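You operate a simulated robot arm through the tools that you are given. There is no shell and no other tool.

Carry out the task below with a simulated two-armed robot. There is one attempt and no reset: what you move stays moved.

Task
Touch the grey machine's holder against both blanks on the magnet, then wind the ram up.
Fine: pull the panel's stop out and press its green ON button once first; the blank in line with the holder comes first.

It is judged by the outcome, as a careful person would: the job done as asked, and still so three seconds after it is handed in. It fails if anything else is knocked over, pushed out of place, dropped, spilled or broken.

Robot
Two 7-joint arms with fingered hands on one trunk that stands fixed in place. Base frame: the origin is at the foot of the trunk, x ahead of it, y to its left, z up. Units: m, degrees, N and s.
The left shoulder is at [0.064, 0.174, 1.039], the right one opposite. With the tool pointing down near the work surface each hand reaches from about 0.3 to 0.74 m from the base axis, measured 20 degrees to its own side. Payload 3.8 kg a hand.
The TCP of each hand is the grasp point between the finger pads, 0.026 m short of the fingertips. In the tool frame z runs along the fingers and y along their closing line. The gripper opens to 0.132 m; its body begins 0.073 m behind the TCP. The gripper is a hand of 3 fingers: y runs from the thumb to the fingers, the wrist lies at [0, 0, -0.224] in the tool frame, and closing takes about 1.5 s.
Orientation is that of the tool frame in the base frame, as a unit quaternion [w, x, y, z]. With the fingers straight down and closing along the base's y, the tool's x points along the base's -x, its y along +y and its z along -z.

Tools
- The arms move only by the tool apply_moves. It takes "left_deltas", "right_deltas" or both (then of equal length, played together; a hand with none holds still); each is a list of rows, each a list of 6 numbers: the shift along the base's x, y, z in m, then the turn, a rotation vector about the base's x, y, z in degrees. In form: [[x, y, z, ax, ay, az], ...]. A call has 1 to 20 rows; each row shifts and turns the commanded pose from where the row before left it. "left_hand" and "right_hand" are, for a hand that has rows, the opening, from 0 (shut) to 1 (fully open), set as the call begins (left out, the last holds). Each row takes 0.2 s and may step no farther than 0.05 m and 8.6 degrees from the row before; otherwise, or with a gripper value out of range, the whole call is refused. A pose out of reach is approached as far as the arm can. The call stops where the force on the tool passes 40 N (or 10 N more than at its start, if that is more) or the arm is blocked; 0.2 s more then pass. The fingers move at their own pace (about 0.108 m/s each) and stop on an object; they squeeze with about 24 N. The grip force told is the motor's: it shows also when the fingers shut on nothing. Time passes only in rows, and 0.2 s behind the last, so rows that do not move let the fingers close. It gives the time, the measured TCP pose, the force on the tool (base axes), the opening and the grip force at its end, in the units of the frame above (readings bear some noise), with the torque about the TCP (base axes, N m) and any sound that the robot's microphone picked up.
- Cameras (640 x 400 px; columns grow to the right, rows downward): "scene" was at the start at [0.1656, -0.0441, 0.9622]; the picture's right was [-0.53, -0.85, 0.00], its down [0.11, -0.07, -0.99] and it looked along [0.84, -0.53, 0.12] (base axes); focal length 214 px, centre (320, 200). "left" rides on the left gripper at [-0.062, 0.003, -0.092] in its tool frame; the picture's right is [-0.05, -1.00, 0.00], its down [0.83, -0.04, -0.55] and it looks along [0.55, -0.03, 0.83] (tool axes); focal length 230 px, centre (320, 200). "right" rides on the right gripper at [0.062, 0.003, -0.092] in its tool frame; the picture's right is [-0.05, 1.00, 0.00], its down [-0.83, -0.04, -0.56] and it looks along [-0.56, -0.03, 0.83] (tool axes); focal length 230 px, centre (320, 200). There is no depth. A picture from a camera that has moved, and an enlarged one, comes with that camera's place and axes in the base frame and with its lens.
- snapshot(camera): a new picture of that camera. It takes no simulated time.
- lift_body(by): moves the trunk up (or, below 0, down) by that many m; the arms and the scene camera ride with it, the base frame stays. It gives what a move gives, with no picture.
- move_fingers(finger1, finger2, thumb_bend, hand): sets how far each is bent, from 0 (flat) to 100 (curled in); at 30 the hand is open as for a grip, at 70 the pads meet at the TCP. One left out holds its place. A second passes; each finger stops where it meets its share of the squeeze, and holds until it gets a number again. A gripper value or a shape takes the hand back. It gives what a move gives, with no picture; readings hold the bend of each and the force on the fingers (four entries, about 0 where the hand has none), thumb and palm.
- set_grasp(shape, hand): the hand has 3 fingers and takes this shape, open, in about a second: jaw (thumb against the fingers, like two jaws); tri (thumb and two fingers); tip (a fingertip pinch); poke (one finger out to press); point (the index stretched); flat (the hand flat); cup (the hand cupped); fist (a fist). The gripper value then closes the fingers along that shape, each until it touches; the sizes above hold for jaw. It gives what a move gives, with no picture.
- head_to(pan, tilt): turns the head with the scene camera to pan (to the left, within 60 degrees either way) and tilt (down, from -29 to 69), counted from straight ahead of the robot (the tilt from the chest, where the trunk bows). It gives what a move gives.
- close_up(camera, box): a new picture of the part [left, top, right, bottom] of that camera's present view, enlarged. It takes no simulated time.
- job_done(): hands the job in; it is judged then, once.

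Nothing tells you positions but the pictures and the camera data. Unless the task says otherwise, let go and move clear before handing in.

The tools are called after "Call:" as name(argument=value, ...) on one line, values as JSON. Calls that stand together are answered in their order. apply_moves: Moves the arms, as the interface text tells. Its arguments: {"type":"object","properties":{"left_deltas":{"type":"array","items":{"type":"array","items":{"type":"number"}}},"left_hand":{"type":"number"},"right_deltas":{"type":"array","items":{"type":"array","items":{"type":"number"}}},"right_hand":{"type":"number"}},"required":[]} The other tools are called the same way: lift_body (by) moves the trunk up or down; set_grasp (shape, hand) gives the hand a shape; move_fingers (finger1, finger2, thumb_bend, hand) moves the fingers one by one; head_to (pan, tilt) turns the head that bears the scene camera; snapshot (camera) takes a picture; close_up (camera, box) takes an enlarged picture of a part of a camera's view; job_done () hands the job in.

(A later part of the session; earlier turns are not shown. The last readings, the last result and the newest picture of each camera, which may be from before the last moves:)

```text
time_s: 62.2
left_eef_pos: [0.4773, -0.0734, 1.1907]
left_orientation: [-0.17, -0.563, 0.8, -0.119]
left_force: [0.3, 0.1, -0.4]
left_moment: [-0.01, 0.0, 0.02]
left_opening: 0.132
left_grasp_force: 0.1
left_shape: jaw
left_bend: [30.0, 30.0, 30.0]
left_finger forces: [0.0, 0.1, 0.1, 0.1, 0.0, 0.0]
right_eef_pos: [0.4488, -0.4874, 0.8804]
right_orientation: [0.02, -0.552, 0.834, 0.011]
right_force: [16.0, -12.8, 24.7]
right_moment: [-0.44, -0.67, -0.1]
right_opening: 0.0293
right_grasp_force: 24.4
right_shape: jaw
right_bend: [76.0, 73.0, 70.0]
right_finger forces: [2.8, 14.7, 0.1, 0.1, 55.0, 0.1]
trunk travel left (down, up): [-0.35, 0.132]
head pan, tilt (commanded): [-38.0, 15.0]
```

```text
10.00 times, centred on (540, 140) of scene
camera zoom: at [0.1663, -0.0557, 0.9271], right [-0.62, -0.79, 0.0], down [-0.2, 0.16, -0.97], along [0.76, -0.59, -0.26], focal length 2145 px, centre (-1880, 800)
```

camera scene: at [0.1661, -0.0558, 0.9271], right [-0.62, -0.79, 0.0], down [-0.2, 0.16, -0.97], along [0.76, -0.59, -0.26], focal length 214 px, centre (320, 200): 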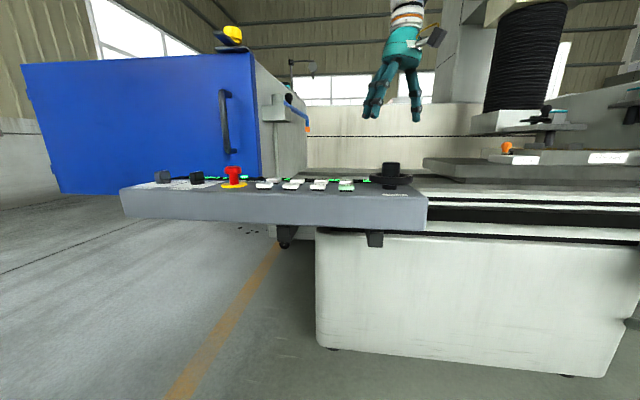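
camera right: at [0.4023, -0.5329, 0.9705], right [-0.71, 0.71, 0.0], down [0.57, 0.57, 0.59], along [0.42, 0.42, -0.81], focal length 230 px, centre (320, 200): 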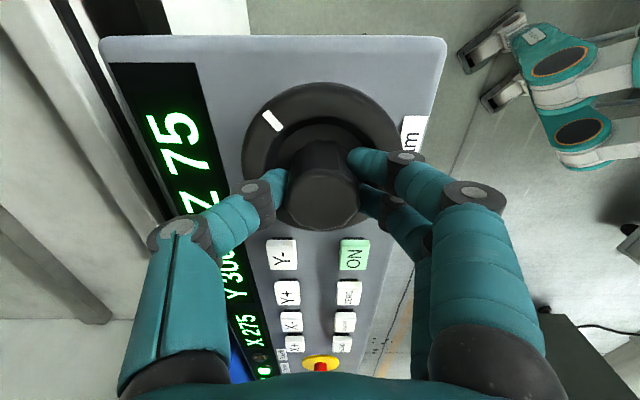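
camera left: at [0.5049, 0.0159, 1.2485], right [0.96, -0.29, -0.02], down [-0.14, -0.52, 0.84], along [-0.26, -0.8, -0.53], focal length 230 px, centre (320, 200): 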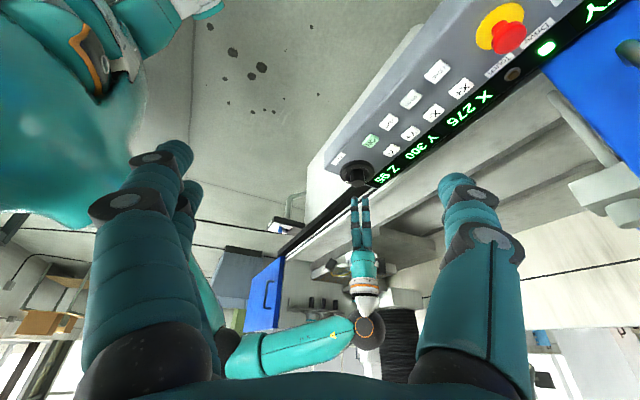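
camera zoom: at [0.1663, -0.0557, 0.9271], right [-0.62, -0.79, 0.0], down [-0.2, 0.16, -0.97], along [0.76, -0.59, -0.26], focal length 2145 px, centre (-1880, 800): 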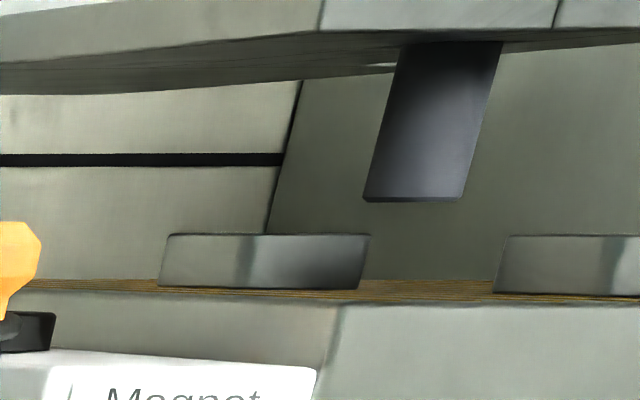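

Z 70, clearance now about 12 mm. I'll release the wheel, rise, and return to the poking pose for X-.

Call:
apply_moves(right_deltas=[[0, 0, 0, 0, 0, 0], [0, 0, 0, 0, 0, 0], [0, 0, 0, 0, 0, 0], [0, 0, 0.02, 0, 0, 0], [0, 0, 0.04, 0, 0, 0], [0, 0, 0.04, 0, 0, 0], [0, 0, 0.015, 0, 0, -8], [0.01, 0.005, 0, 0, 0, -8], [0.01, 0.01, 0, 0, 0, -8], [0.01, 0.01, 0, 0, 0, -8], [0.02, 0.015, 0, 0, 0, -8], [0.02, 0.015, 0, 0, 0, -8], [0.02, 0.015, 0, 0, 0, -8], [0.02, 0.015, 0, 0, 0, -8], [0.02, 0.015, 0, 0, 0, -8]], right_hand=0.6)

Call:
set_grasp(hand="right", shape="poke")

Call:
close_up(camera="left", box=[310, 0, 640, 200])

Call:
close_up(camera="scene", box=[510, 120, 570, 160])

```text
time_s: 65.4
left_eef_pos: [0.4756, -0.0725, 1.1891]
left_orientation: [-0.17, -0.563, 0.8, -0.119]
left_force: [0.4, 0.4, 0.6]
left_moment: [0.0, 0.01, 0.01]
left_opening: 0.1319
left_grasp_force: 0.0
left_shape: jaw
left_bend: [30.0, 30.0, 30.0]
left_finger forces: [0.0, 0.1, 0.1, 0.0, 0.0, 0.1]
right_eef_pos: [0.5764, -0.3864, 0.9939]
right_orientation: [0.021, 0.046, 0.999, 0.001]
right_force: [0.3, 1.1, -0.1]
right_moment: [-0.03, 0.03, -0.03]
right_opening: 0.0786
right_grasp_force: 0.2
right_shape: jaw
right_bend: [71.0, 71.0, 71.0]
right_finger forces: [0.1, 0.1, 0.0, 0.0, 0.0, 0.1]
trunk travel left (down, up): [-0.35, 0.132]
head pan, tilt (commanded): [-38.0, 15.0]
```

```text
time_s: 66.3
left_eef_pos: [0.4762, -0.0718, 1.1893]
left_orientation: [-0.17, -0.563, 0.8, -0.12]
left_force: [-0.2, -0.2, 0.6]
left_moment: [0.0, -0.01, -0.01]
left_opening: 0.1318
left_grasp_force: 0.0
left_shape: jaw
left_bend: [30.0, 30.0, 30.0]
left_finger forces: [0.0, 0.0, 0.0, 0.0, 0.0, 0.1]
right_eef_pos: [0.576, -0.3863, 0.9931]
right_orientation: [0.021, 0.043, 0.999, 0.0]
right_force: [-0.7, 0.0, 0.0]
right_moment: [0.0, 0.01, 0.0]
right_opening: 0.0002
right_grasp_force: 0.1
right_shape: poke
right_bend: [100.0, 100.0, 45.0]
right_finger forces: [0.0, 0.1, 0.1, 0.0, 0.0, 0.0]
trunk travel left (down, up): [-0.35, 0.132]
head pan, tilt (commanded): [-38.0, 15.0]
```

```text
1.94 times, centred on (475, 100) of left
camera zoom: at [0.5049, 0.0158, 1.2485], right [0.96, -0.29, -0.02], down [-0.14, -0.52, 0.84], along [-0.26, -0.8, -0.53], focal length 446 px, centre (19, 394)
```

zoom: 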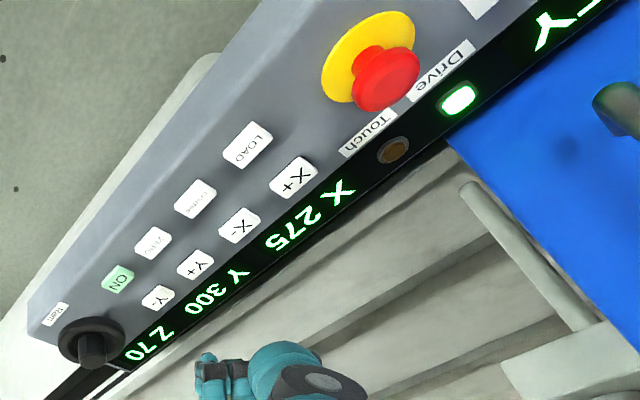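

```text
10.00 times, centred on (540, 140) of scene
camera zoom: at [0.1662, -0.0558, 0.9271], right [-0.62, -0.79, 0.0], down [-0.2, 0.16, -0.97], along [0.76, -0.59, -0.26], focal length 2145 px, centre (-1880, 800)
```

zoom: 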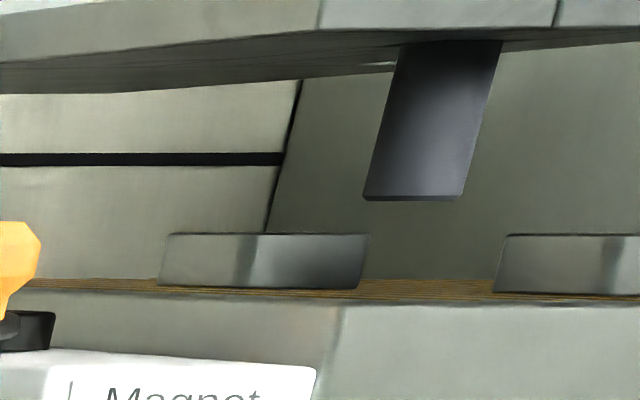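

The ram holds at Z 70. Now I'll press X- once more to bring MILD under the rod.

Call:
apply_moves(right_deltas=[[0.0095, 0.009, 0, 0, -7, 0], [0.0095, 0.009, 0, 0, -7, 0], [0.0095, 0.009, -0.01, 0, -7, 0], [0.0095, 0.009, -0.02, 0, -7, 0], [0, 0, -0.03, 0, 0, 0], [0, 0, -0.03, 0, 0, 0], [0, 0, -0.03, 0, 0, 0], [0, 0, -0.008, 0, 0, 0]])

Call:
snapshot(camera="right")

```text
time_s: 68.1
left_eef_pos: [0.4757, -0.0722, 1.1898]
left_orientation: [-0.17, -0.564, 0.799, -0.12]
left_force: [0.3, -0.6, -0.4]
left_moment: [0.0, 0.03, -0.01]
left_opening: 0.1321
left_grasp_force: 0.1
left_shape: jaw
left_bend: [30.0, 30.0, 30.0]
left_finger forces: [0.0, 0.1, 0.0, 0.1, 0.0, 0.0]
right_eef_pos: [0.6159, -0.3495, 0.8676]
right_orientation: [0.262, 0.042, 0.964, 0.012]
right_force: [0.1, -0.2, -0.9]
right_moment: [0.04, -0.01, 0.0]
right_opening: 0.0001
right_grasp_force: 0.0
right_shape: poke
right_bend: [100.0, 100.0, 45.0]
right_finger forces: [0.0, 0.1, 0.1, 0.1, 0.1, 0.1]
trunk travel left (down, up): [-0.35, 0.132]
head pan, tilt (commanded): [-38.0, 15.0]
```

```text
taken
camera right: at [0.5169, -0.3406, 0.9149], right [0.12, 0.99, 0.07], down [0.43, -0.12, 0.9], along [0.9, -0.08, -0.44], focal length 230 px, centre (320, 200)
```

right: 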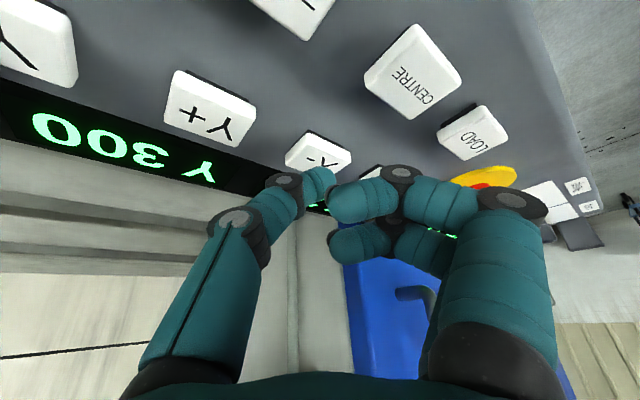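

Call:
apply_moves(right_deltas=[[-0.002, -0.001, -0.003, 0, 0, 0], [0, 0, -0.011, 0, 0, 0], [0, 0, 0.013, 0, 0, 0], [0, 0, 0.02, 0, 0, 0], [0, 0, 0, 0, 0, 0], [0, 0, 0, 0, 0, 0], [0, 0, 0, 0, 0, 0], [0, 0, 0, 0, 0, 0]])

Call:
close_up(camera="left", box=[310, 0, 640, 200])

Call:
close_up(camera="scene", box=[480, 100, 600, 180])

Call:
close_up(camera="left", box=[280, 225, 430, 320])

```text
time_s: 69.9
left_eef_pos: [0.4759, -0.0704, 1.1899]
left_orientation: [-0.171, -0.563, 0.8, -0.119]
left_force: [0.3, 0.2, -0.4]
left_moment: [0.03, 0.0, 0.01]
left_opening: 0.132
left_grasp_force: 0.0
left_shape: jaw
left_bend: [30.0, 30.0, 30.0]
left_finger forces: [0.1, 0.0, 0.0, 0.1, 0.0, 0.0]
right_eef_pos: [0.6127, -0.3511, 0.8871]
right_orientation: [0.262, 0.044, 0.964, 0.009]
right_force: [0.1, -0.9, 0.9]
right_moment: [-0.01, 0.01, 0.01]
right_opening: 0.0001
right_grasp_force: 0.0
right_shape: poke
right_bend: [100.0, 100.0, 45.0]
right_finger forces: [0.0, 0.0, 0.0, 0.1, 0.0, 0.0]
trunk travel left (down, up): [-0.35, 0.132]
head pan, tilt (commanded): [-38.0, 15.0]
heard: click
```

```text
1.94 times, centred on (475, 100) of left
camera zoom: at [0.5049, 0.0159, 1.2485], right [0.96, -0.29, -0.02], down [-0.14, -0.52, 0.84], along [-0.26, -0.8, -0.53], focal length 446 px, centre (19, 394)
```

zoom: 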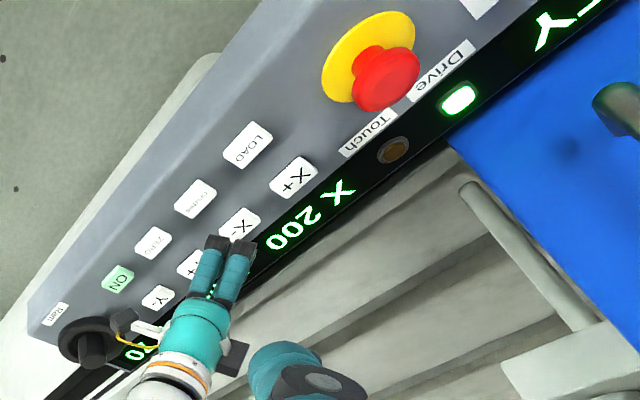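

```text
5.00 times, centred on (540, 140) of scene
camera zoom: at [0.1661, -0.0558, 0.9271], right [-0.62, -0.79, 0.0], down [-0.2, 0.16, -0.97], along [0.76, -0.59, -0.26], focal length 1072 px, centre (-780, 500)
```

zoom: 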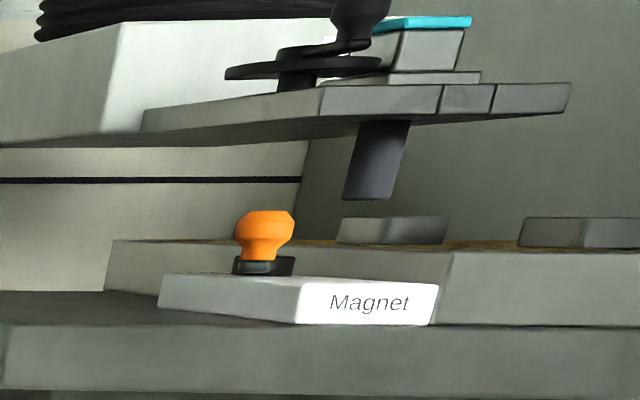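

```text
4.21 times, centred on (355, 272) of left
camera zoom: at [0.5049, 0.0159, 1.2485], right [0.96, -0.29, -0.02], down [-0.14, -0.52, 0.84], along [-0.26, -0.8, -0.53], focal length 969 px, centre (173, -105)
```

zoom: 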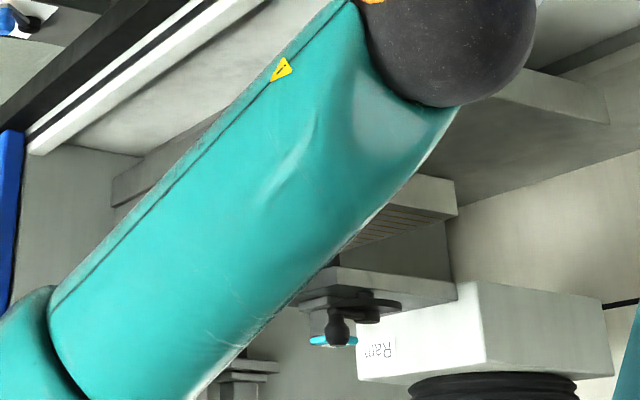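

This press ran to X 200, since holding the key repeats in 25 mm steps; the rod is now about 25 mm past MILD's centre. I want X 225, so I'll go to X+ and give it a much shorter tap.

Call:
apply_moves(right_deltas=[[0.008, 0.009, 0.002, 0, -4.8, 0], [0.008, 0.009, 0, 0, -4.8, 0], [0.008, 0.009, 0, 0, 0, 0], [0.008, 0.009, 0, 0, 0, 0], [0.008, 0.01, 0, 0, 0, 0]])

Call:
snapshot(camera="right")

Call:
close_up(camera="left", box=[310, 0, 640, 200])

```text
time_s: 71.1
left_eef_pos: [0.4761, -0.0732, 1.1878]
left_orientation: [-0.17, -0.563, 0.8, -0.12]
left_force: [0.6, -0.3, 0.2]
left_moment: [0.01, -0.02, 0.01]
left_opening: 0.1319
left_grasp_force: 0.0
left_shape: jaw
left_bend: [30.0, 30.0, 30.0]
left_finger forces: [0.0, 0.0, 0.1, 0.0, 0.1, 0.1]
right_eef_pos: [0.6538, -0.3024, 0.8862]
right_orientation: [0.341, 0.04, 0.939, 0.015]
right_force: [0.6, 0.3, -0.4]
right_moment: [-0.03, 0.02, 0.01]
right_opening: 0.0001
right_grasp_force: 0.1
right_shape: poke
right_bend: [100.0, 100.0, 45.0]
right_finger forces: [0.0, 0.0, 0.0, 0.0, 0.0, 0.0]
trunk travel left (down, up): [-0.35, 0.132]
head pan, tilt (commanded): [-38.0, 15.0]
```

```text
taken
camera right: at [0.5471, -0.2949, 0.9183], right [0.11, 0.99, 0.09], down [0.28, -0.11, 0.95], along [0.96, -0.08, -0.28], focal length 230 px, centre (320, 200)
```

right: 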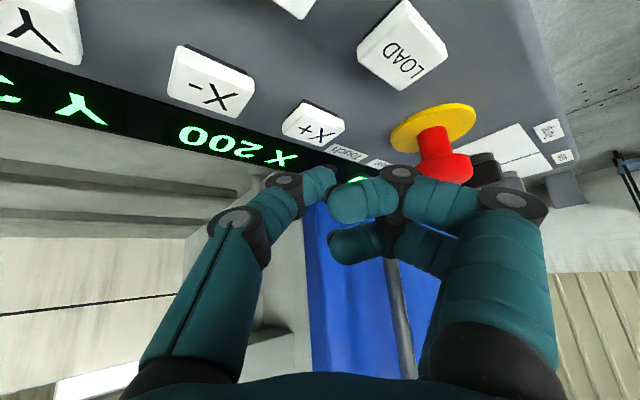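

```text
1.94 times, centred on (475, 100) of left
camera zoom: at [0.5052, 0.0159, 1.2484], right [0.96, -0.29, -0.02], down [-0.14, -0.52, 0.84], along [-0.26, -0.8, -0.53], focal length 446 px, centre (19, 394)
```

zoom: 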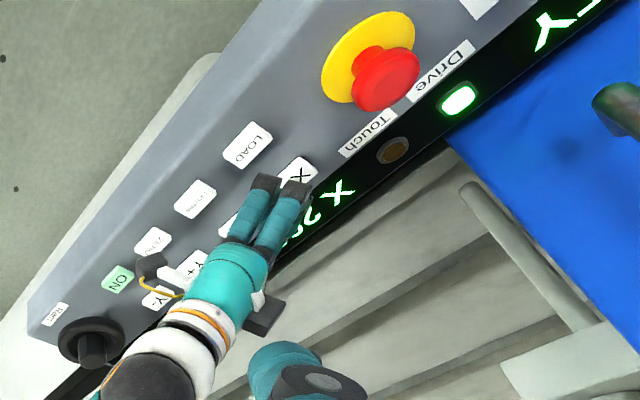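

Call:
apply_moves(right_deltas=[[-0.001, -0.0015, -0.014, 0, 0, 0], [-0.0008, -0.0015, -0.012, 0, 0, 0]])

Call:
snapshot(camera="right")

Call:
close_up(camera="scene", box=[200, 90, 340, 200])

```text
time_s: 71.7
left_eef_pos: [0.4772, -0.0731, 1.1896]
left_orientation: [-0.17, -0.563, 0.8, -0.121]
left_force: [0.7, 0.1, -0.7]
left_moment: [-0.01, -0.02, 0.03]
left_opening: 0.132
left_grasp_force: 0.0
left_shape: jaw
left_bend: [30.0, 30.0, 30.0]
left_finger forces: [0.0, 0.0, 0.0, 0.0, 0.1, 0.0]
right_eef_pos: [0.6509, -0.3067, 0.8622]
right_orientation: [0.342, 0.042, 0.939, 0.014]
right_force: [0.3, -0.5, -0.5]
right_moment: [-0.01, -0.01, 0.01]
right_opening: 0.0
right_grasp_force: 0.1
right_shape: poke
right_bend: [100.0, 100.0, 45.0]
right_finger forces: [0.0, 0.1, 0.1, 0.1, 0.0, 0.0]
trunk travel left (down, up): [-0.35, 0.132]
head pan, tilt (commanded): [-38.0, 15.0]
```

```text
taken
camera right: at [0.545, -0.2978, 0.894], right [0.11, 0.99, 0.09], down [0.27, -0.12, 0.95], along [0.96, -0.08, -0.28], focal length 230 px, centre (320, 200)
```

right: 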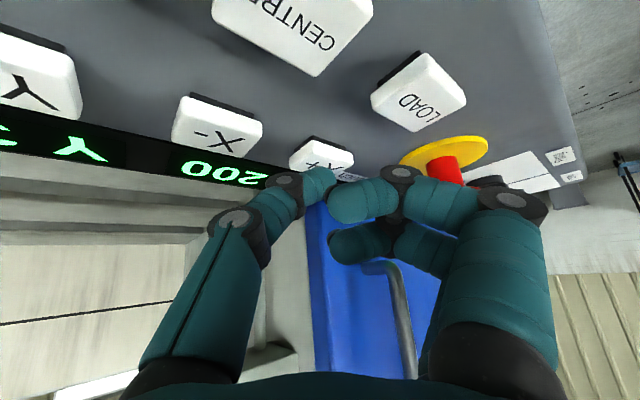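

```text
3.64 times, centred on (270, 145) of scene
camera zoom: at [0.1661, -0.0558, 0.9271], right [-0.62, -0.79, 0.0], down [-0.2, 0.16, -0.97], along [0.76, -0.59, -0.26], focal length 780 px, centre (502, 400)
```

zoom: 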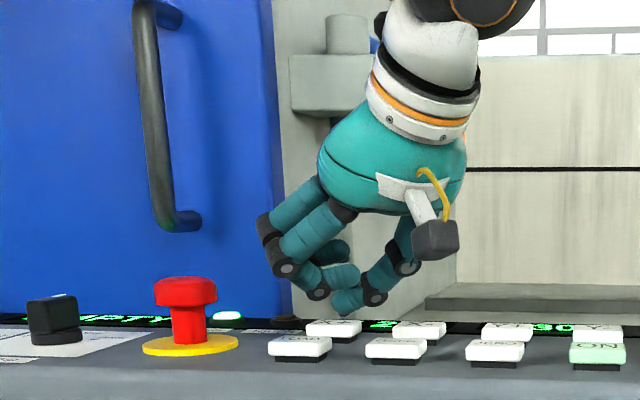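

Call:
apply_moves(right_deltas=[[0.001, 0.001, -0.003, 0, 0, 0], [0, 0, -0.002, 0, 0, 0]])

```text
time_s: 72.3
left_eef_pos: [0.4773, -0.0722, 1.1903]
left_orientation: [-0.17, -0.564, 0.799, -0.12]
left_force: [-0.7, -0.4, -0.4]
left_moment: [0.02, -0.02, 0.01]
left_opening: 0.1319
left_grasp_force: 0.0
left_shape: jaw
left_bend: [30.0, 30.0, 30.0]
left_finger forces: [0.0, 0.1, 0.1, 0.0, 0.0, 0.0]
right_eef_pos: [0.6515, -0.307, 0.8578]
right_orientation: [0.341, 0.042, 0.939, 0.014]
right_force: [0.5, 0.1, 0.7]
right_moment: [0.02, 0.01, 0.0]
right_opening: 0.0001
right_grasp_force: 0.1
right_shape: poke
right_bend: [100.0, 100.0, 45.0]
right_finger forces: [0.0, 0.0, 0.0, 0.0, 0.3, 0.1]
trunk travel left (down, up): [-0.35, 0.132]
head pan, tilt (commanded): [-38.0, 15.0]
```

Call:
apply_moves(right_deltas=[[0, 0, -0.0015, 0, 0, 0]])

```text
time_s: 72.7
left_eef_pos: [0.4766, -0.072, 1.1902]
left_orientation: [-0.171, -0.563, 0.8, -0.12]
left_force: [0.8, 0.1, -0.1]
left_moment: [-0.02, -0.01, 0.01]
left_opening: 0.1321
left_grasp_force: 0.1
left_shape: jaw
left_bend: [30.0, 30.0, 30.0]
left_finger forces: [0.1, 0.0, 0.0, 0.0, 0.0, 0.0]
right_eef_pos: [0.6523, -0.3051, 0.8557]
right_orientation: [0.341, 0.041, 0.939, 0.014]
right_force: [0.3, -0.7, 1.4]
right_moment: [-0.02, 0.01, 0.0]
right_opening: 0.0001
right_grasp_force: 0.0
right_shape: poke
right_bend: [100.0, 100.0, 45.0]
right_finger forces: [0.1, 0.1, 0.1, 0.1, 0.7, 0.1]
trunk travel left (down, up): [-0.35, 0.132]
head pan, tilt (commanded): [-38.0, 15.0]
heard: click
```

A click came with only a light touch. I'll lift off at once and read X.

Call:
apply_moves(right_deltas=[[0, 0, 0.03, 0, 0, 0], [0, 0, 0, 0, 0, 0], [0, 0, 0, 0, 0, 0], [0, 0, 0, 0, 0, 0], [0, 0, 0, 0, 0, 0]])

Call:
close_up(camera="left", box=[310, 0, 640, 200])

Call:
snapshot(camera="right")

Call:
close_up(camera="scene", box=[480, 100, 600, 180])

```text
time_s: 73.9
left_eef_pos: [0.4764, -0.0724, 1.1904]
left_orientation: [-0.17, -0.564, 0.799, -0.119]
left_force: [0.1, 0.2, 0.1]
left_moment: [0.03, -0.03, -0.03]
left_opening: 0.1321
left_grasp_force: 0.1
left_shape: jaw
left_bend: [30.0, 30.0, 30.0]
left_finger forces: [0.0, 0.0, 0.0, 0.1, 0.0, 0.0]
right_eef_pos: [0.6519, -0.3085, 0.8859]
right_orientation: [0.342, 0.042, 0.939, 0.014]
right_force: [0.5, 0.1, 0.1]
right_moment: [0.02, -0.01, 0.01]
right_opening: 0.0001
right_grasp_force: 0.1
right_shape: poke
right_bend: [100.0, 100.0, 45.0]
right_finger forces: [0.0, 0.0, 0.0, 0.0, 0.1, 0.0]
trunk travel left (down, up): [-0.35, 0.132]
head pan, tilt (commanded): [-38.0, 15.0]
```

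```text
1.94 times, centred on (475, 100) of left
camera zoom: at [0.5049, 0.0159, 1.2485], right [0.96, -0.29, -0.02], down [-0.14, -0.52, 0.84], along [-0.26, -0.8, -0.53], focal length 446 px, centre (19, 394)
```

zoom: 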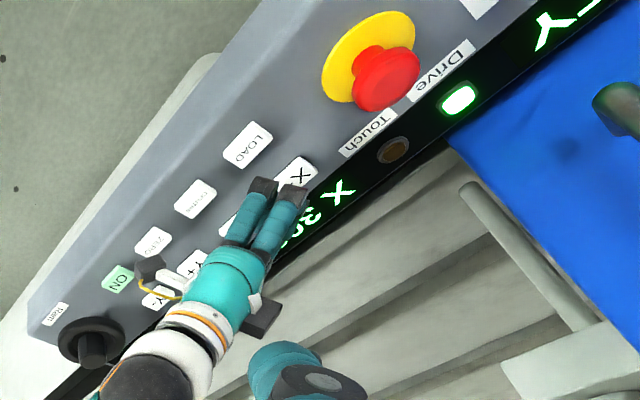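

```text
taken
camera right: at [0.5457, -0.2991, 0.9168], right [0.11, 0.99, 0.09], down [0.27, -0.11, 0.95], along [0.96, -0.08, -0.28], focal length 230 px, centre (320, 200)
```

right: 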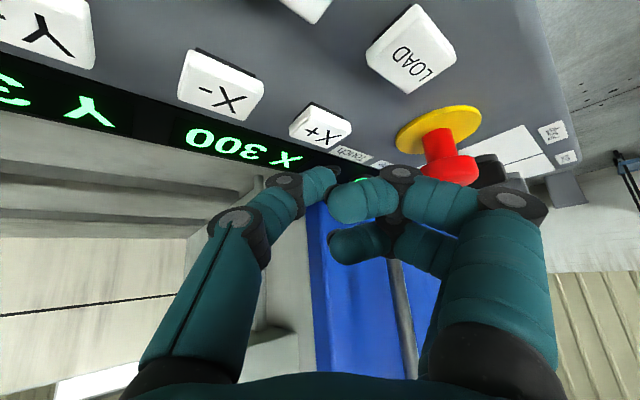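

```text
5.00 times, centred on (540, 140) of scene
camera zoom: at [0.1661, -0.0558, 0.9271], right [-0.62, -0.79, 0.0], down [-0.2, 0.16, -0.97], along [0.76, -0.59, -0.26], focal length 1072 px, centre (-780, 500)
```

zoom: 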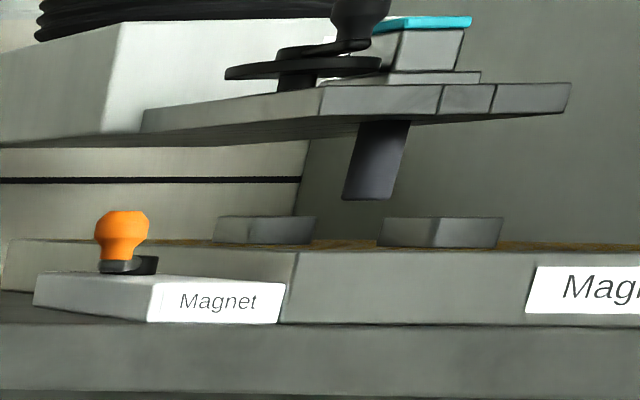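

X went to 300 with that longer contact, so hold time sets how far it steps. I'll measure the table's true position more finely from the scene before the next press.

Call:
close_up(camera="scene", box=[510, 130, 570, 170])

Call:
close_up(camera="left", box=[290, 215, 440, 310])

```text
10.00 times, centred on (540, 150) of scene
camera zoom: at [0.1661, -0.0558, 0.9271], right [-0.62, -0.79, 0.0], down [-0.2, 0.16, -0.97], along [0.76, -0.59, -0.26], focal length 2145 px, centre (-1880, 700)
```

zoom: 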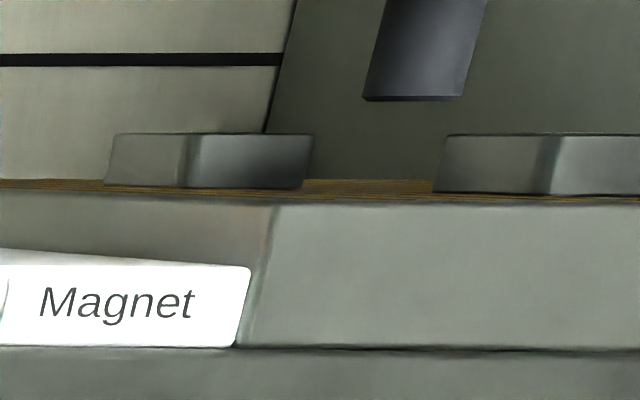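

```text
4.21 times, centred on (365, 262) of left
camera zoom: at [0.5049, 0.0159, 1.2485], right [0.96, -0.29, -0.02], down [-0.14, -0.52, 0.84], along [-0.26, -0.8, -0.53], focal length 969 px, centre (130, -63)
```

zoom: 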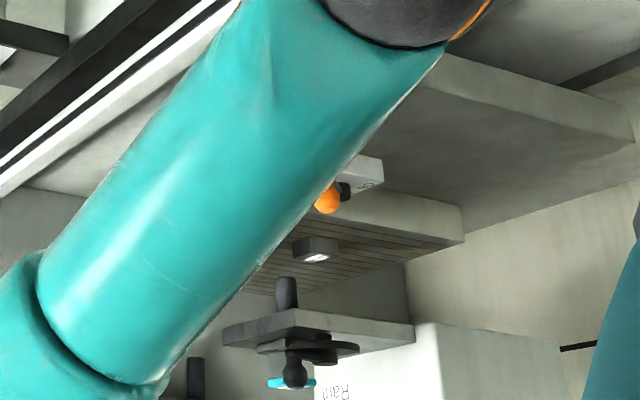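

By the images the rod is about 75 mm to MILD's right. I'll return above X- and use a quicker tap.

Call:
apply_moves(right_deltas=[[-0.014, -0.0135, 0.003, 0, 0, 0], [-0.014, -0.014, 0, 0, 0, 0], [-0.014, -0.014, -0.003, 0, 0, 0], [0, 0, -0.012, 0, 0, 0]])

Call:
snapshot(camera="right")

```text
time_s: 74.9
left_eef_pos: [0.4769, -0.0725, 1.1897]
left_orientation: [-0.171, -0.563, 0.799, -0.12]
left_force: [0.2, -0.5, 0.0]
left_moment: [0.05, 0.04, -0.01]
left_opening: 0.1319
left_grasp_force: 0.0
left_shape: jaw
left_bend: [30.0, 30.0, 30.0]
left_finger forces: [0.1, 0.0, 0.0, 0.1, 0.1, 0.0]
right_eef_pos: [0.6114, -0.3482, 0.8752]
right_orientation: [0.342, 0.041, 0.939, 0.014]
right_force: [-0.5, 0.7, -1.0]
right_moment: [0.0, 0.02, -0.02]
right_opening: 0.0001
right_grasp_force: 0.1
right_shape: poke
right_bend: [100.0, 100.0, 45.0]
right_finger forces: [0.0, 0.1, 0.1, 0.0, 0.0, 0.0]
trunk travel left (down, up): [-0.35, 0.132]
head pan, tilt (commanded): [-38.0, 15.0]
```

```text
taken
camera right: at [0.5052, -0.3393, 0.9067], right [0.11, 0.99, 0.09], down [0.27, -0.11, 0.95], along [0.96, -0.08, -0.28], focal length 230 px, centre (320, 200)
```

right: 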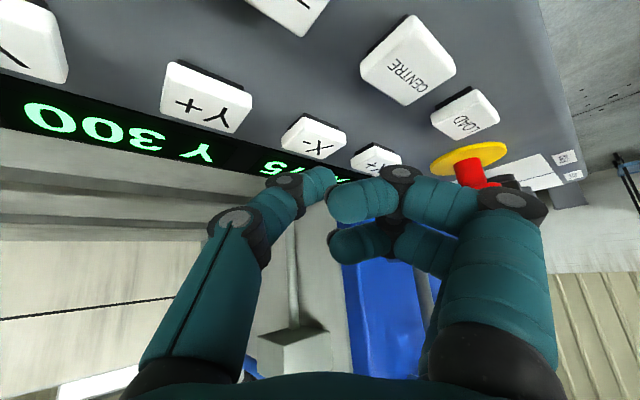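

Call:
close_up(camera="left", box=[310, 0, 640, 200])

Call:
close_up(camera="scene", box=[480, 100, 600, 180])

Call:
close_up(camera="right", box=[230, 120, 390, 220])

```text
1.94 times, centred on (475, 100) of left
camera zoom: at [0.5054, 0.0161, 1.2483], right [0.96, -0.29, -0.02], down [-0.14, -0.52, 0.84], along [-0.26, -0.8, -0.53], focal length 446 px, centre (19, 394)
```

zoom: 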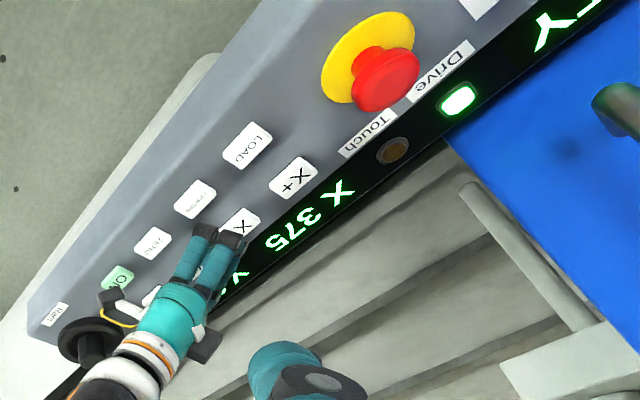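

```text
5.00 times, centred on (540, 140) of scene
camera zoom: at [0.1664, -0.0556, 0.927], right [-0.62, -0.79, 0.0], down [-0.2, 0.16, -0.97], along [0.76, -0.59, -0.26], focal length 1072 px, centre (-780, 500)
```

zoom: 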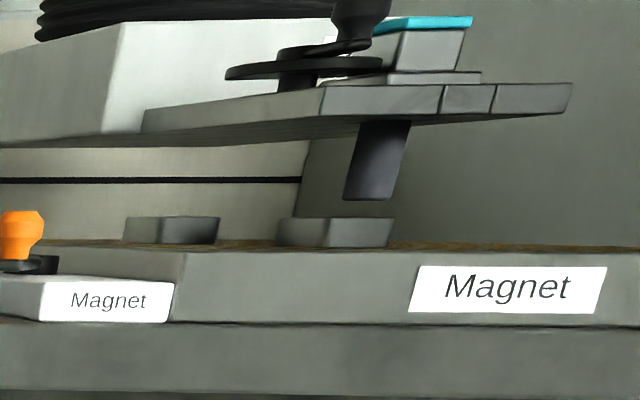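

```text
4.00 times, centred on (310, 170) of right
camera zoom: at [0.5052, -0.3393, 0.9067], right [0.11, 0.99, 0.09], down [0.27, -0.11, 0.95], along [0.96, -0.08, -0.28], focal length 920 px, centre (360, 320)
```

zoom: 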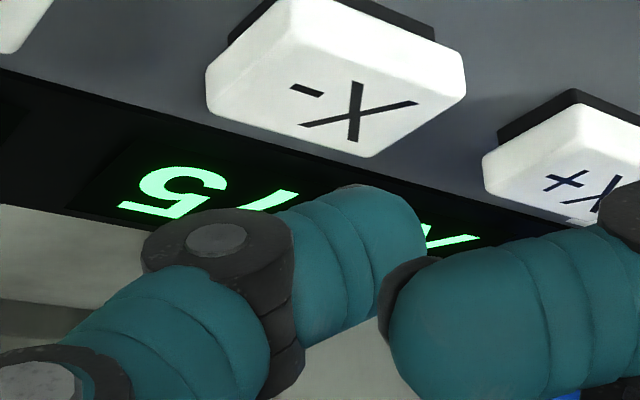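

The table is still travelling (X 375 now), so the longer contact queued more steps. I'll hold still and watch until it stops.

Call:
apply_moves(right_deltas=[[0, 0, 0, 0, 0, 0], [0, 0, 0, 0, 0, 0], [0, 0, 0, 0, 0, 0], [0, 0, 0, 0, 0, 0], [0, 0, 0, 0, 0, 0]])

Call:
close_up(camera="left", box=[310, 0, 640, 200])

Call:
close_up(camera="scene", box=[480, 100, 600, 180])

```text
time_s: 76.1
left_eef_pos: [0.4754, -0.072, 1.19]
left_orientation: [-0.17, -0.563, 0.8, -0.119]
left_force: [0.3, 0.6, 0.0]
left_moment: [-0.03, -0.02, 0.02]
left_opening: 0.132
left_grasp_force: 0.1
left_shape: jaw
left_bend: [30.0, 30.0, 30.0]
left_finger forces: [0.0, 0.0, 0.1, 0.0, 0.0, 0.0]
right_eef_pos: [0.6112, -0.3476, 0.8753]
right_orientation: [0.342, 0.041, 0.939, 0.014]
right_force: [0.9, -0.2, 0.4]
right_moment: [-0.03, -0.03, 0.01]
right_opening: 0.0
right_grasp_force: 0.0
right_shape: poke
right_bend: [100.0, 100.0, 45.0]
right_finger forces: [0.1, 0.1, 0.1, 0.0, 0.0, 0.0]
trunk travel left (down, up): [-0.35, 0.132]
head pan, tilt (commanded): [-38.0, 15.0]
```

```text
1.94 times, centred on (475, 100) of left
camera zoom: at [0.505, 0.0159, 1.2485], right [0.96, -0.29, -0.02], down [-0.14, -0.52, 0.84], along [-0.26, -0.8, -0.53], focal length 446 px, centre (19, 394)
```

zoom: 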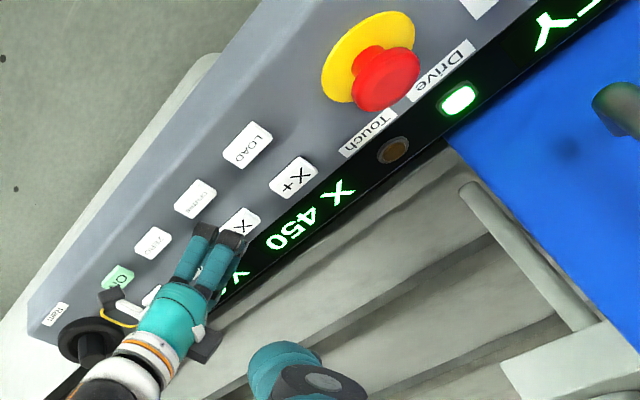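

```text
5.00 times, centred on (540, 140) of scene
camera zoom: at [0.1662, -0.0558, 0.9271], right [-0.62, -0.79, 0.0], down [-0.2, 0.16, -0.97], along [0.76, -0.59, -0.26], focal length 1072 px, centre (-780, 500)
```

zoom: 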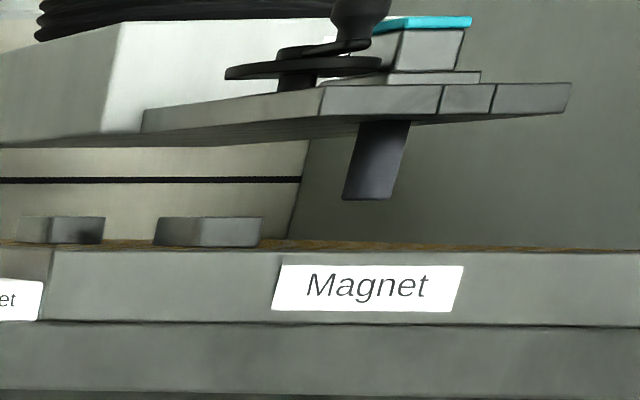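

Call:
apply_moves(right_deltas=[[0, 0, 0, 0, 0, 0]])

Call:
close_up(camera="left", box=[310, 0, 640, 200])

Call:
close_up(camera="scene", box=[480, 100, 600, 180])

Call:
close_up(camera="left", box=[420, 70, 500, 130])

```text
time_s: 76.5
left_eef_pos: [0.4766, -0.0727, 1.1889]
left_orientation: [-0.171, -0.563, 0.8, -0.12]
left_force: [-0.7, 0.8, 0.3]
left_moment: [-0.01, 0.01, 0.03]
left_opening: 0.1321
left_grasp_force: 0.1
left_shape: jaw
left_bend: [30.0, 30.0, 30.0]
left_finger forces: [0.0, 0.0, 0.1, 0.1, 0.1, 0.0]
right_eef_pos: [0.6111, -0.3475, 0.8756]
right_orientation: [0.342, 0.041, 0.939, 0.014]
right_force: [-0.3, -0.3, -0.1]
right_moment: [0.01, -0.02, 0.0]
right_opening: 0.0
right_grasp_force: 0.1
right_shape: poke
right_bend: [100.0, 100.0, 45.0]
right_finger forces: [0.0, 0.0, 0.1, 0.1, 0.1, 0.0]
trunk travel left (down, up): [-0.35, 0.132]
head pan, tilt (commanded): [-38.0, 15.0]
```

```text
1.94 times, centred on (475, 100) of left
camera zoom: at [0.5049, 0.0159, 1.2485], right [0.96, -0.29, -0.02], down [-0.14, -0.52, 0.84], along [-0.26, -0.8, -0.53], focal length 446 px, centre (19, 394)
```

zoom: 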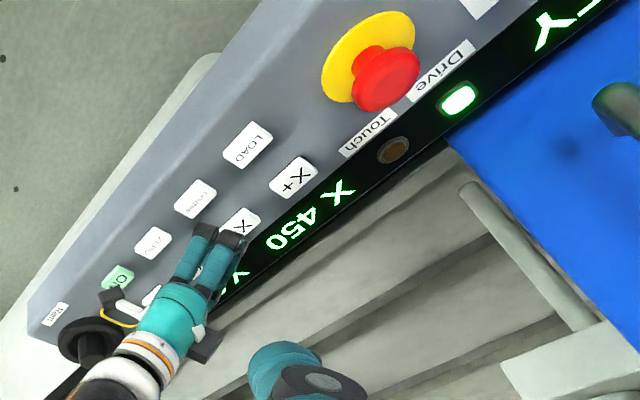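

```text
5.00 times, centred on (540, 140) of scene
camera zoom: at [0.1662, -0.0558, 0.9271], right [-0.62, -0.79, 0.0], down [-0.2, 0.16, -0.97], along [0.76, -0.59, -0.26], focal length 1072 px, centre (-780, 500)
```

zoom: 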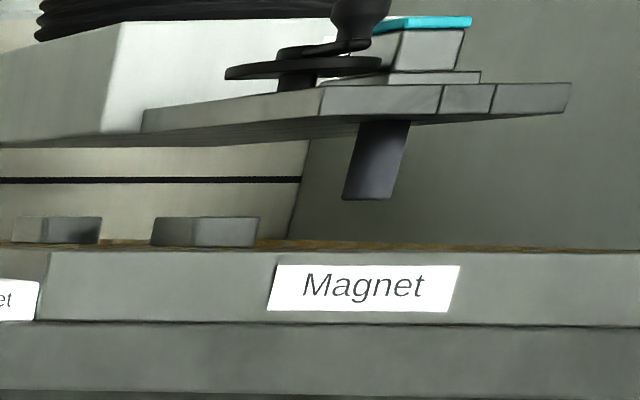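

```text
6.67 times, centred on (460, 100) of left
camera zoom: at [0.5049, 0.0159, 1.2485], right [0.96, -0.29, -0.02], down [-0.14, -0.52, 0.84], along [-0.26, -0.8, -0.53], focal length 1534 px, centre (-613, 867)
```

zoom: 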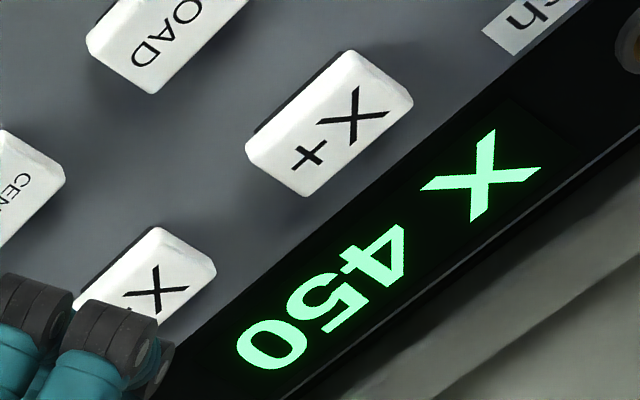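

It is settling at X 450: the key advances the target about 25 mm per 0.04 s of contact and the table follows slowly. I'll use very short taps on X- to bring it back toward 225.

Call:
apply_moves(right_deltas=[[-0.001, -0.002, -0.01, 0, 0, 0], [0, 0, -0.012, 0, 0, 0], [0, 0, 0.012, 0, 0, 0], [0, 0, -0.012, 0, 0, 0], [0, 0, 0.012, 0, 0, 0], [0, 0, 0.005, 0, 0, 0]])

Call:
apply_moves(right_deltas=[[0, 0, 0, 0, 0, 0], [0, 0, 0, 0, 0, 0], [0, 0, 0, 0, 0, 0], [0, 0, 0, 0, 0, 0], [0, 0, 0, 0, 0, 0], [0, 0, 0, 0, 0, 0], [0, 0, 0, 0, 0, 0], [0, 0, 0, 0, 0, 0], [0, 0, 0, 0, 0, 0], [0, 0, 0, 0, 0, 0]])

Call:
close_up(camera="left", box=[310, 0, 640, 200])

Call:
close_up(camera="scene", box=[480, 100, 600, 180])

```text
time_s: 77.9
left_eef_pos: [0.4778, -0.073, 1.191]
left_orientation: [-0.17, -0.563, 0.8, -0.12]
left_force: [0.1, 0.2, 0.2]
left_moment: [0.05, 0.01, -0.01]
left_opening: 0.1318
left_grasp_force: 0.0
left_shape: jaw
left_bend: [30.0, 30.0, 30.0]
left_finger forces: [0.0, 0.1, 0.1, 0.1, 0.0, 0.0]
right_eef_pos: [0.6079, -0.3512, 0.8684]
right_orientation: [0.341, 0.041, 0.939, 0.015]
right_force: [-0.2, 0.3, 0.8]
right_moment: [0.0, -0.01, 0.01]
right_opening: 0.0
right_grasp_force: 0.0
right_shape: poke
right_bend: [100.0, 100.0, 45.0]
right_finger forces: [0.1, 0.1, 0.1, 0.0, 0.1, 0.0]
trunk travel left (down, up): [-0.35, 0.132]
head pan, tilt (commanded): [-38.0, 15.0]
heard: click, click
```

```text
time_s: 80.1
left_eef_pos: [0.4765, -0.0717, 1.1896]
left_orientation: [-0.17, -0.563, 0.8, -0.12]
left_force: [-0.9, 0.7, -0.5]
left_moment: [-0.02, -0.01, 0.0]
left_opening: 0.1317
left_grasp_force: 0.1
left_shape: jaw
left_bend: [30.0, 30.0, 30.0]
left_finger forces: [0.1, 0.1, 0.0, 0.0, 0.0, 0.0]
right_eef_pos: [0.6093, -0.3505, 0.8696]
right_orientation: [0.342, 0.041, 0.939, 0.014]
right_force: [1.1, 0.1, 0.3]
right_moment: [-0.02, 0.01, 0.0]
right_opening: 0.0
right_grasp_force: 0.1
right_shape: poke
right_bend: [100.0, 100.0, 45.0]
right_finger forces: [0.1, 0.0, 0.0, 0.0, 0.0, 0.0]
trunk travel left (down, up): [-0.35, 0.132]
head pan, tilt (commanded): [-38.0, 15.0]
```

```text
1.94 times, centred on (475, 100) of left
camera zoom: at [0.5049, 0.0159, 1.2485], right [0.96, -0.29, -0.02], down [-0.14, -0.52, 0.84], along [-0.26, -0.8, -0.53], focal length 446 px, centre (19, 394)
```

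zoom: 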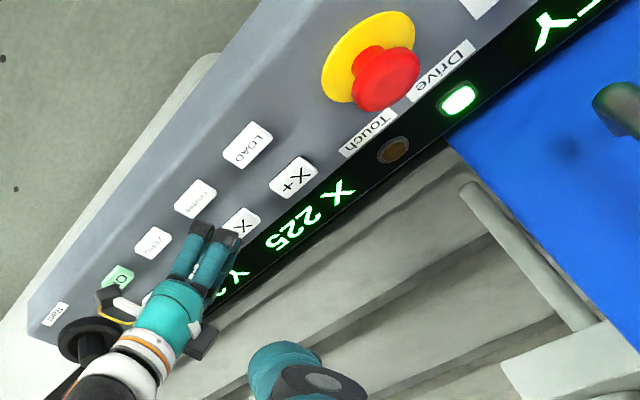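

```text
5.00 times, centred on (540, 140) of scene
camera zoom: at [0.1662, -0.0558, 0.9271], right [-0.62, -0.79, 0.0], down [-0.2, 0.16, -0.97], along [0.76, -0.59, -0.26], focal length 1072 px, centre (-780, 500)
```

zoom: 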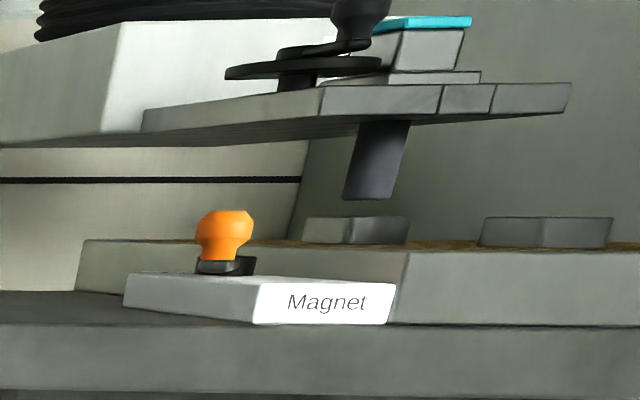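

X reads 225 and MILD is nearly under the rod. I'll let it settle fully and look again.

Call:
apply_moves(right_deltas=[[0, 0, 0.01, 0, 0, 0], [0, 0, 0, 0, 0, 0], [0, 0, 0, 0, 0, 0], [0, 0, 0, 0, 0, 0], [0, 0, 0, 0, 0, 0], [0, 0, 0, 0, 0, 0], [0, 0, 0, 0, 0, 0], [0, 0, 0, 0, 0, 0]])

Call:
close_up(camera="left", box=[420, 70, 500, 130])

Call:
close_up(camera="scene", box=[510, 120, 570, 160])

Call:
close_up(camera="left", box=[290, 215, 440, 310])

```text
time_s: 81.9
left_eef_pos: [0.4763, -0.0717, 1.1896]
left_orientation: [-0.17, -0.563, 0.8, -0.119]
left_force: [0.1, 0.7, -0.4]
left_moment: [-0.01, 0.02, 0.03]
left_opening: 0.1319
left_grasp_force: 0.1
left_shape: jaw
left_bend: [30.0, 30.0, 30.0]
left_finger forces: [0.0, 0.1, 0.0, 0.0, 0.0, 0.0]
right_eef_pos: [0.6099, -0.3491, 0.879]
right_orientation: [0.342, 0.041, 0.939, 0.015]
right_force: [-0.8, -0.1, -0.2]
right_moment: [0.03, -0.04, -0.01]
right_opening: 0.0001
right_grasp_force: 0.2
right_shape: poke
right_bend: [100.0, 100.0, 45.0]
right_finger forces: [0.0, 0.1, 0.0, 0.1, 0.0, 0.0]
trunk travel left (down, up): [-0.35, 0.132]
head pan, tilt (commanded): [-38.0, 15.0]
```

```text
6.67 times, centred on (460, 100) of left
camera zoom: at [0.5049, 0.0158, 1.2485], right [0.96, -0.29, -0.02], down [-0.14, -0.52, 0.84], along [-0.26, -0.8, -0.53], focal length 1534 px, centre (-613, 867)
```

zoom: 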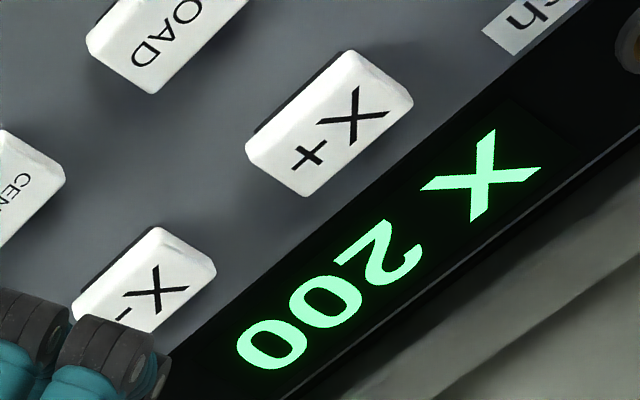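

```text
10.00 times, centred on (540, 140) of scene
camera zoom: at [0.1662, -0.0558, 0.9271], right [-0.62, -0.79, 0.0], down [-0.2, 0.16, -0.97], along [0.76, -0.59, -0.26], focal length 2145 px, centre (-1880, 800)
```

zoom: 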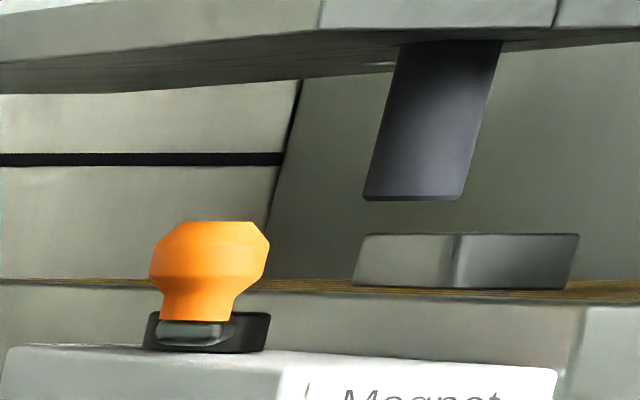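

```text
4.21 times, centred on (365, 262) of left
camera zoom: at [0.5049, 0.0158, 1.2485], right [0.96, -0.29, -0.02], down [-0.14, -0.52, 0.84], along [-0.26, -0.8, -0.53], focal length 969 px, centre (130, -63)
```

zoom: 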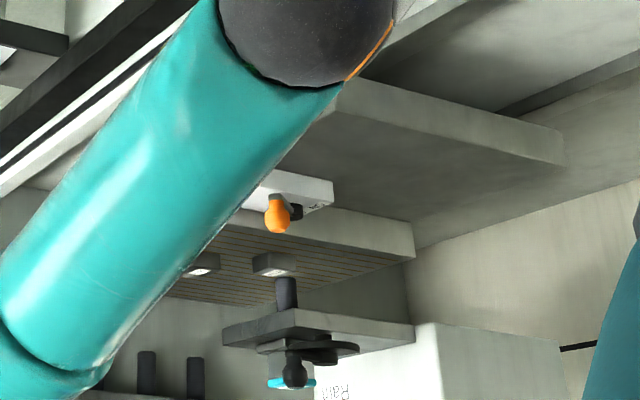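

X has settled at 200 (about 25 mm too far), consistent with 25 mm steps. I'll go to X+ and try a shallower, faster tap for a single step.

Call:
apply_moves(right_deltas=[[0.014, 0.015, 0.002, 0, 0, 0], [0.014, 0.015, 0, 0, 0, 0], [0.015, 0.016, -0.002, 0, 0, 0], [0, 0, -0.012, 0, 0, 0], [0, 0, 0, 0, 0, 0]])

Call:
snapshot(camera="right")

```text
time_s: 83.1
left_eef_pos: [0.4759, -0.0728, 1.1898]
left_orientation: [-0.17, -0.563, 0.8, -0.12]
left_force: [-0.6, -0.1, -0.7]
left_moment: [0.02, -0.04, -0.03]
left_opening: 0.132
left_grasp_force: 0.1
left_shape: jaw
left_bend: [30.0, 30.0, 30.0]
left_finger forces: [0.0, 0.0, 0.0, 0.0, 0.1, 0.0]
right_eef_pos: [0.6538, -0.3023, 0.866]
right_orientation: [0.342, 0.041, 0.939, 0.014]
right_force: [0.4, -0.4, 0.0]
right_moment: [0.02, 0.02, 0.0]
right_opening: 0.0
right_grasp_force: 0.1
right_shape: poke
right_bend: [100.0, 100.0, 45.0]
right_finger forces: [0.1, 0.1, 0.0, 0.0, 0.1, 0.0]
trunk travel left (down, up): [-0.35, 0.132]
head pan, tilt (commanded): [-38.0, 15.0]
```

```text
taken
camera right: at [0.5472, -0.2945, 0.8975], right [0.11, 0.99, 0.09], down [0.27, -0.11, 0.95], along [0.96, -0.08, -0.28], focal length 230 px, centre (320, 200)
```

right: 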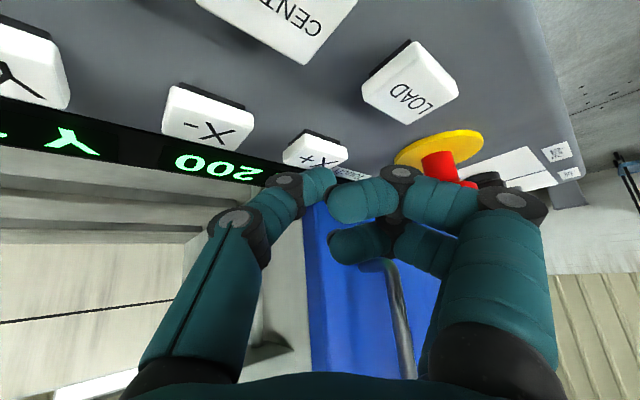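

Call:
apply_moves(right_deltas=[[-0.001, -0.003, 0, 0, 0, 0], [0, 0, -0.0095, 0, 0, 0], [0, 0, 0.03, 0, 0, 0]])

```text
time_s: 83.9
left_eef_pos: [0.4761, -0.0728, 1.1907]
left_orientation: [-0.17, -0.563, 0.8, -0.12]
left_force: [0.1, -0.5, -0.1]
left_moment: [-0.03, -0.01, -0.01]
left_opening: 0.1318
left_grasp_force: 0.2
left_shape: jaw
left_bend: [30.0, 30.0, 30.0]
left_finger forces: [0.0, 0.1, 0.0, 0.0, 0.0, 0.0]
right_eef_pos: [0.6506, -0.3078, 0.8875]
right_orientation: [0.342, 0.041, 0.939, 0.014]
right_force: [-0.4, -0.6, -0.3]
right_moment: [0.0, -0.02, -0.02]
right_opening: 0.0
right_grasp_force: 0.2
right_shape: poke
right_bend: [100.0, 100.0, 45.0]
right_finger forces: [0.0, 0.0, 0.0, 0.1, 0.0, 0.0]
trunk travel left (down, up): [-0.35, 0.132]
head pan, tilt (commanded): [-38.0, 15.0]
```

Call:
apply_moves(right_deltas=[[0.0005, 0.001, -0.021, 0, 0, 0], [0, 0, -0.0105, 0, 0, 0], [0, 0, 0.03, 0, 0, 0]])

```text
time_s: 84.7
left_eef_pos: [0.4761, -0.0726, 1.1911]
left_orientation: [-0.171, -0.563, 0.8, -0.12]
left_force: [-0.7, 0.2, -0.1]
left_moment: [0.03, 0.0, -0.01]
left_opening: 0.1321
left_grasp_force: 0.1
left_shape: jaw
left_bend: [30.0, 30.0, 30.0]
left_finger forces: [0.0, 0.0, 0.0, 0.0, 0.1, 0.0]
right_eef_pos: [0.6502, -0.3074, 0.8894]
right_orientation: [0.342, 0.041, 0.939, 0.015]
right_force: [-0.6, -0.7, 0.4]
right_moment: [0.0, -0.02, 0.0]
right_opening: 0.0001
right_grasp_force: 0.0
right_shape: poke
right_bend: [100.0, 100.0, 45.0]
right_finger forces: [0.0, 0.1, 0.0, 0.1, 0.0, 0.0]
trunk travel left (down, up): [-0.35, 0.132]
head pan, tilt (commanded): [-38.0, 15.0]
```

Call:
apply_moves(right_deltas=[[0, 0, 0, 0, 0, 0], [0, 0, 0, 0, 0, 0]])

```text
time_s: 85.3
left_eef_pos: [0.4766, -0.0726, 1.1894]
left_orientation: [-0.171, -0.562, 0.8, -0.119]
left_force: [0.0, -0.1, -0.9]
left_moment: [-0.02, 0.0, -0.01]
left_opening: 0.1318
left_grasp_force: 0.0
left_shape: jaw
left_bend: [30.0, 30.0, 30.0]
left_finger forces: [0.0, 0.0, 0.1, 0.1, 0.1, 0.0]
right_eef_pos: [0.6513, -0.3066, 0.8892]
right_orientation: [0.342, 0.041, 0.939, 0.014]
right_force: [-0.1, 0.9, 0.3]
right_moment: [0.0, -0.03, -0.01]
right_opening: 0.0
right_grasp_force: 0.0
right_shape: poke
right_bend: [100.0, 100.0, 45.0]
right_finger forces: [0.0, 0.0, 0.0, 0.1, 0.1, 0.0]
trunk travel left (down, up): [-0.35, 0.132]
head pan, tilt (commanded): [-38.0, 15.0]
```

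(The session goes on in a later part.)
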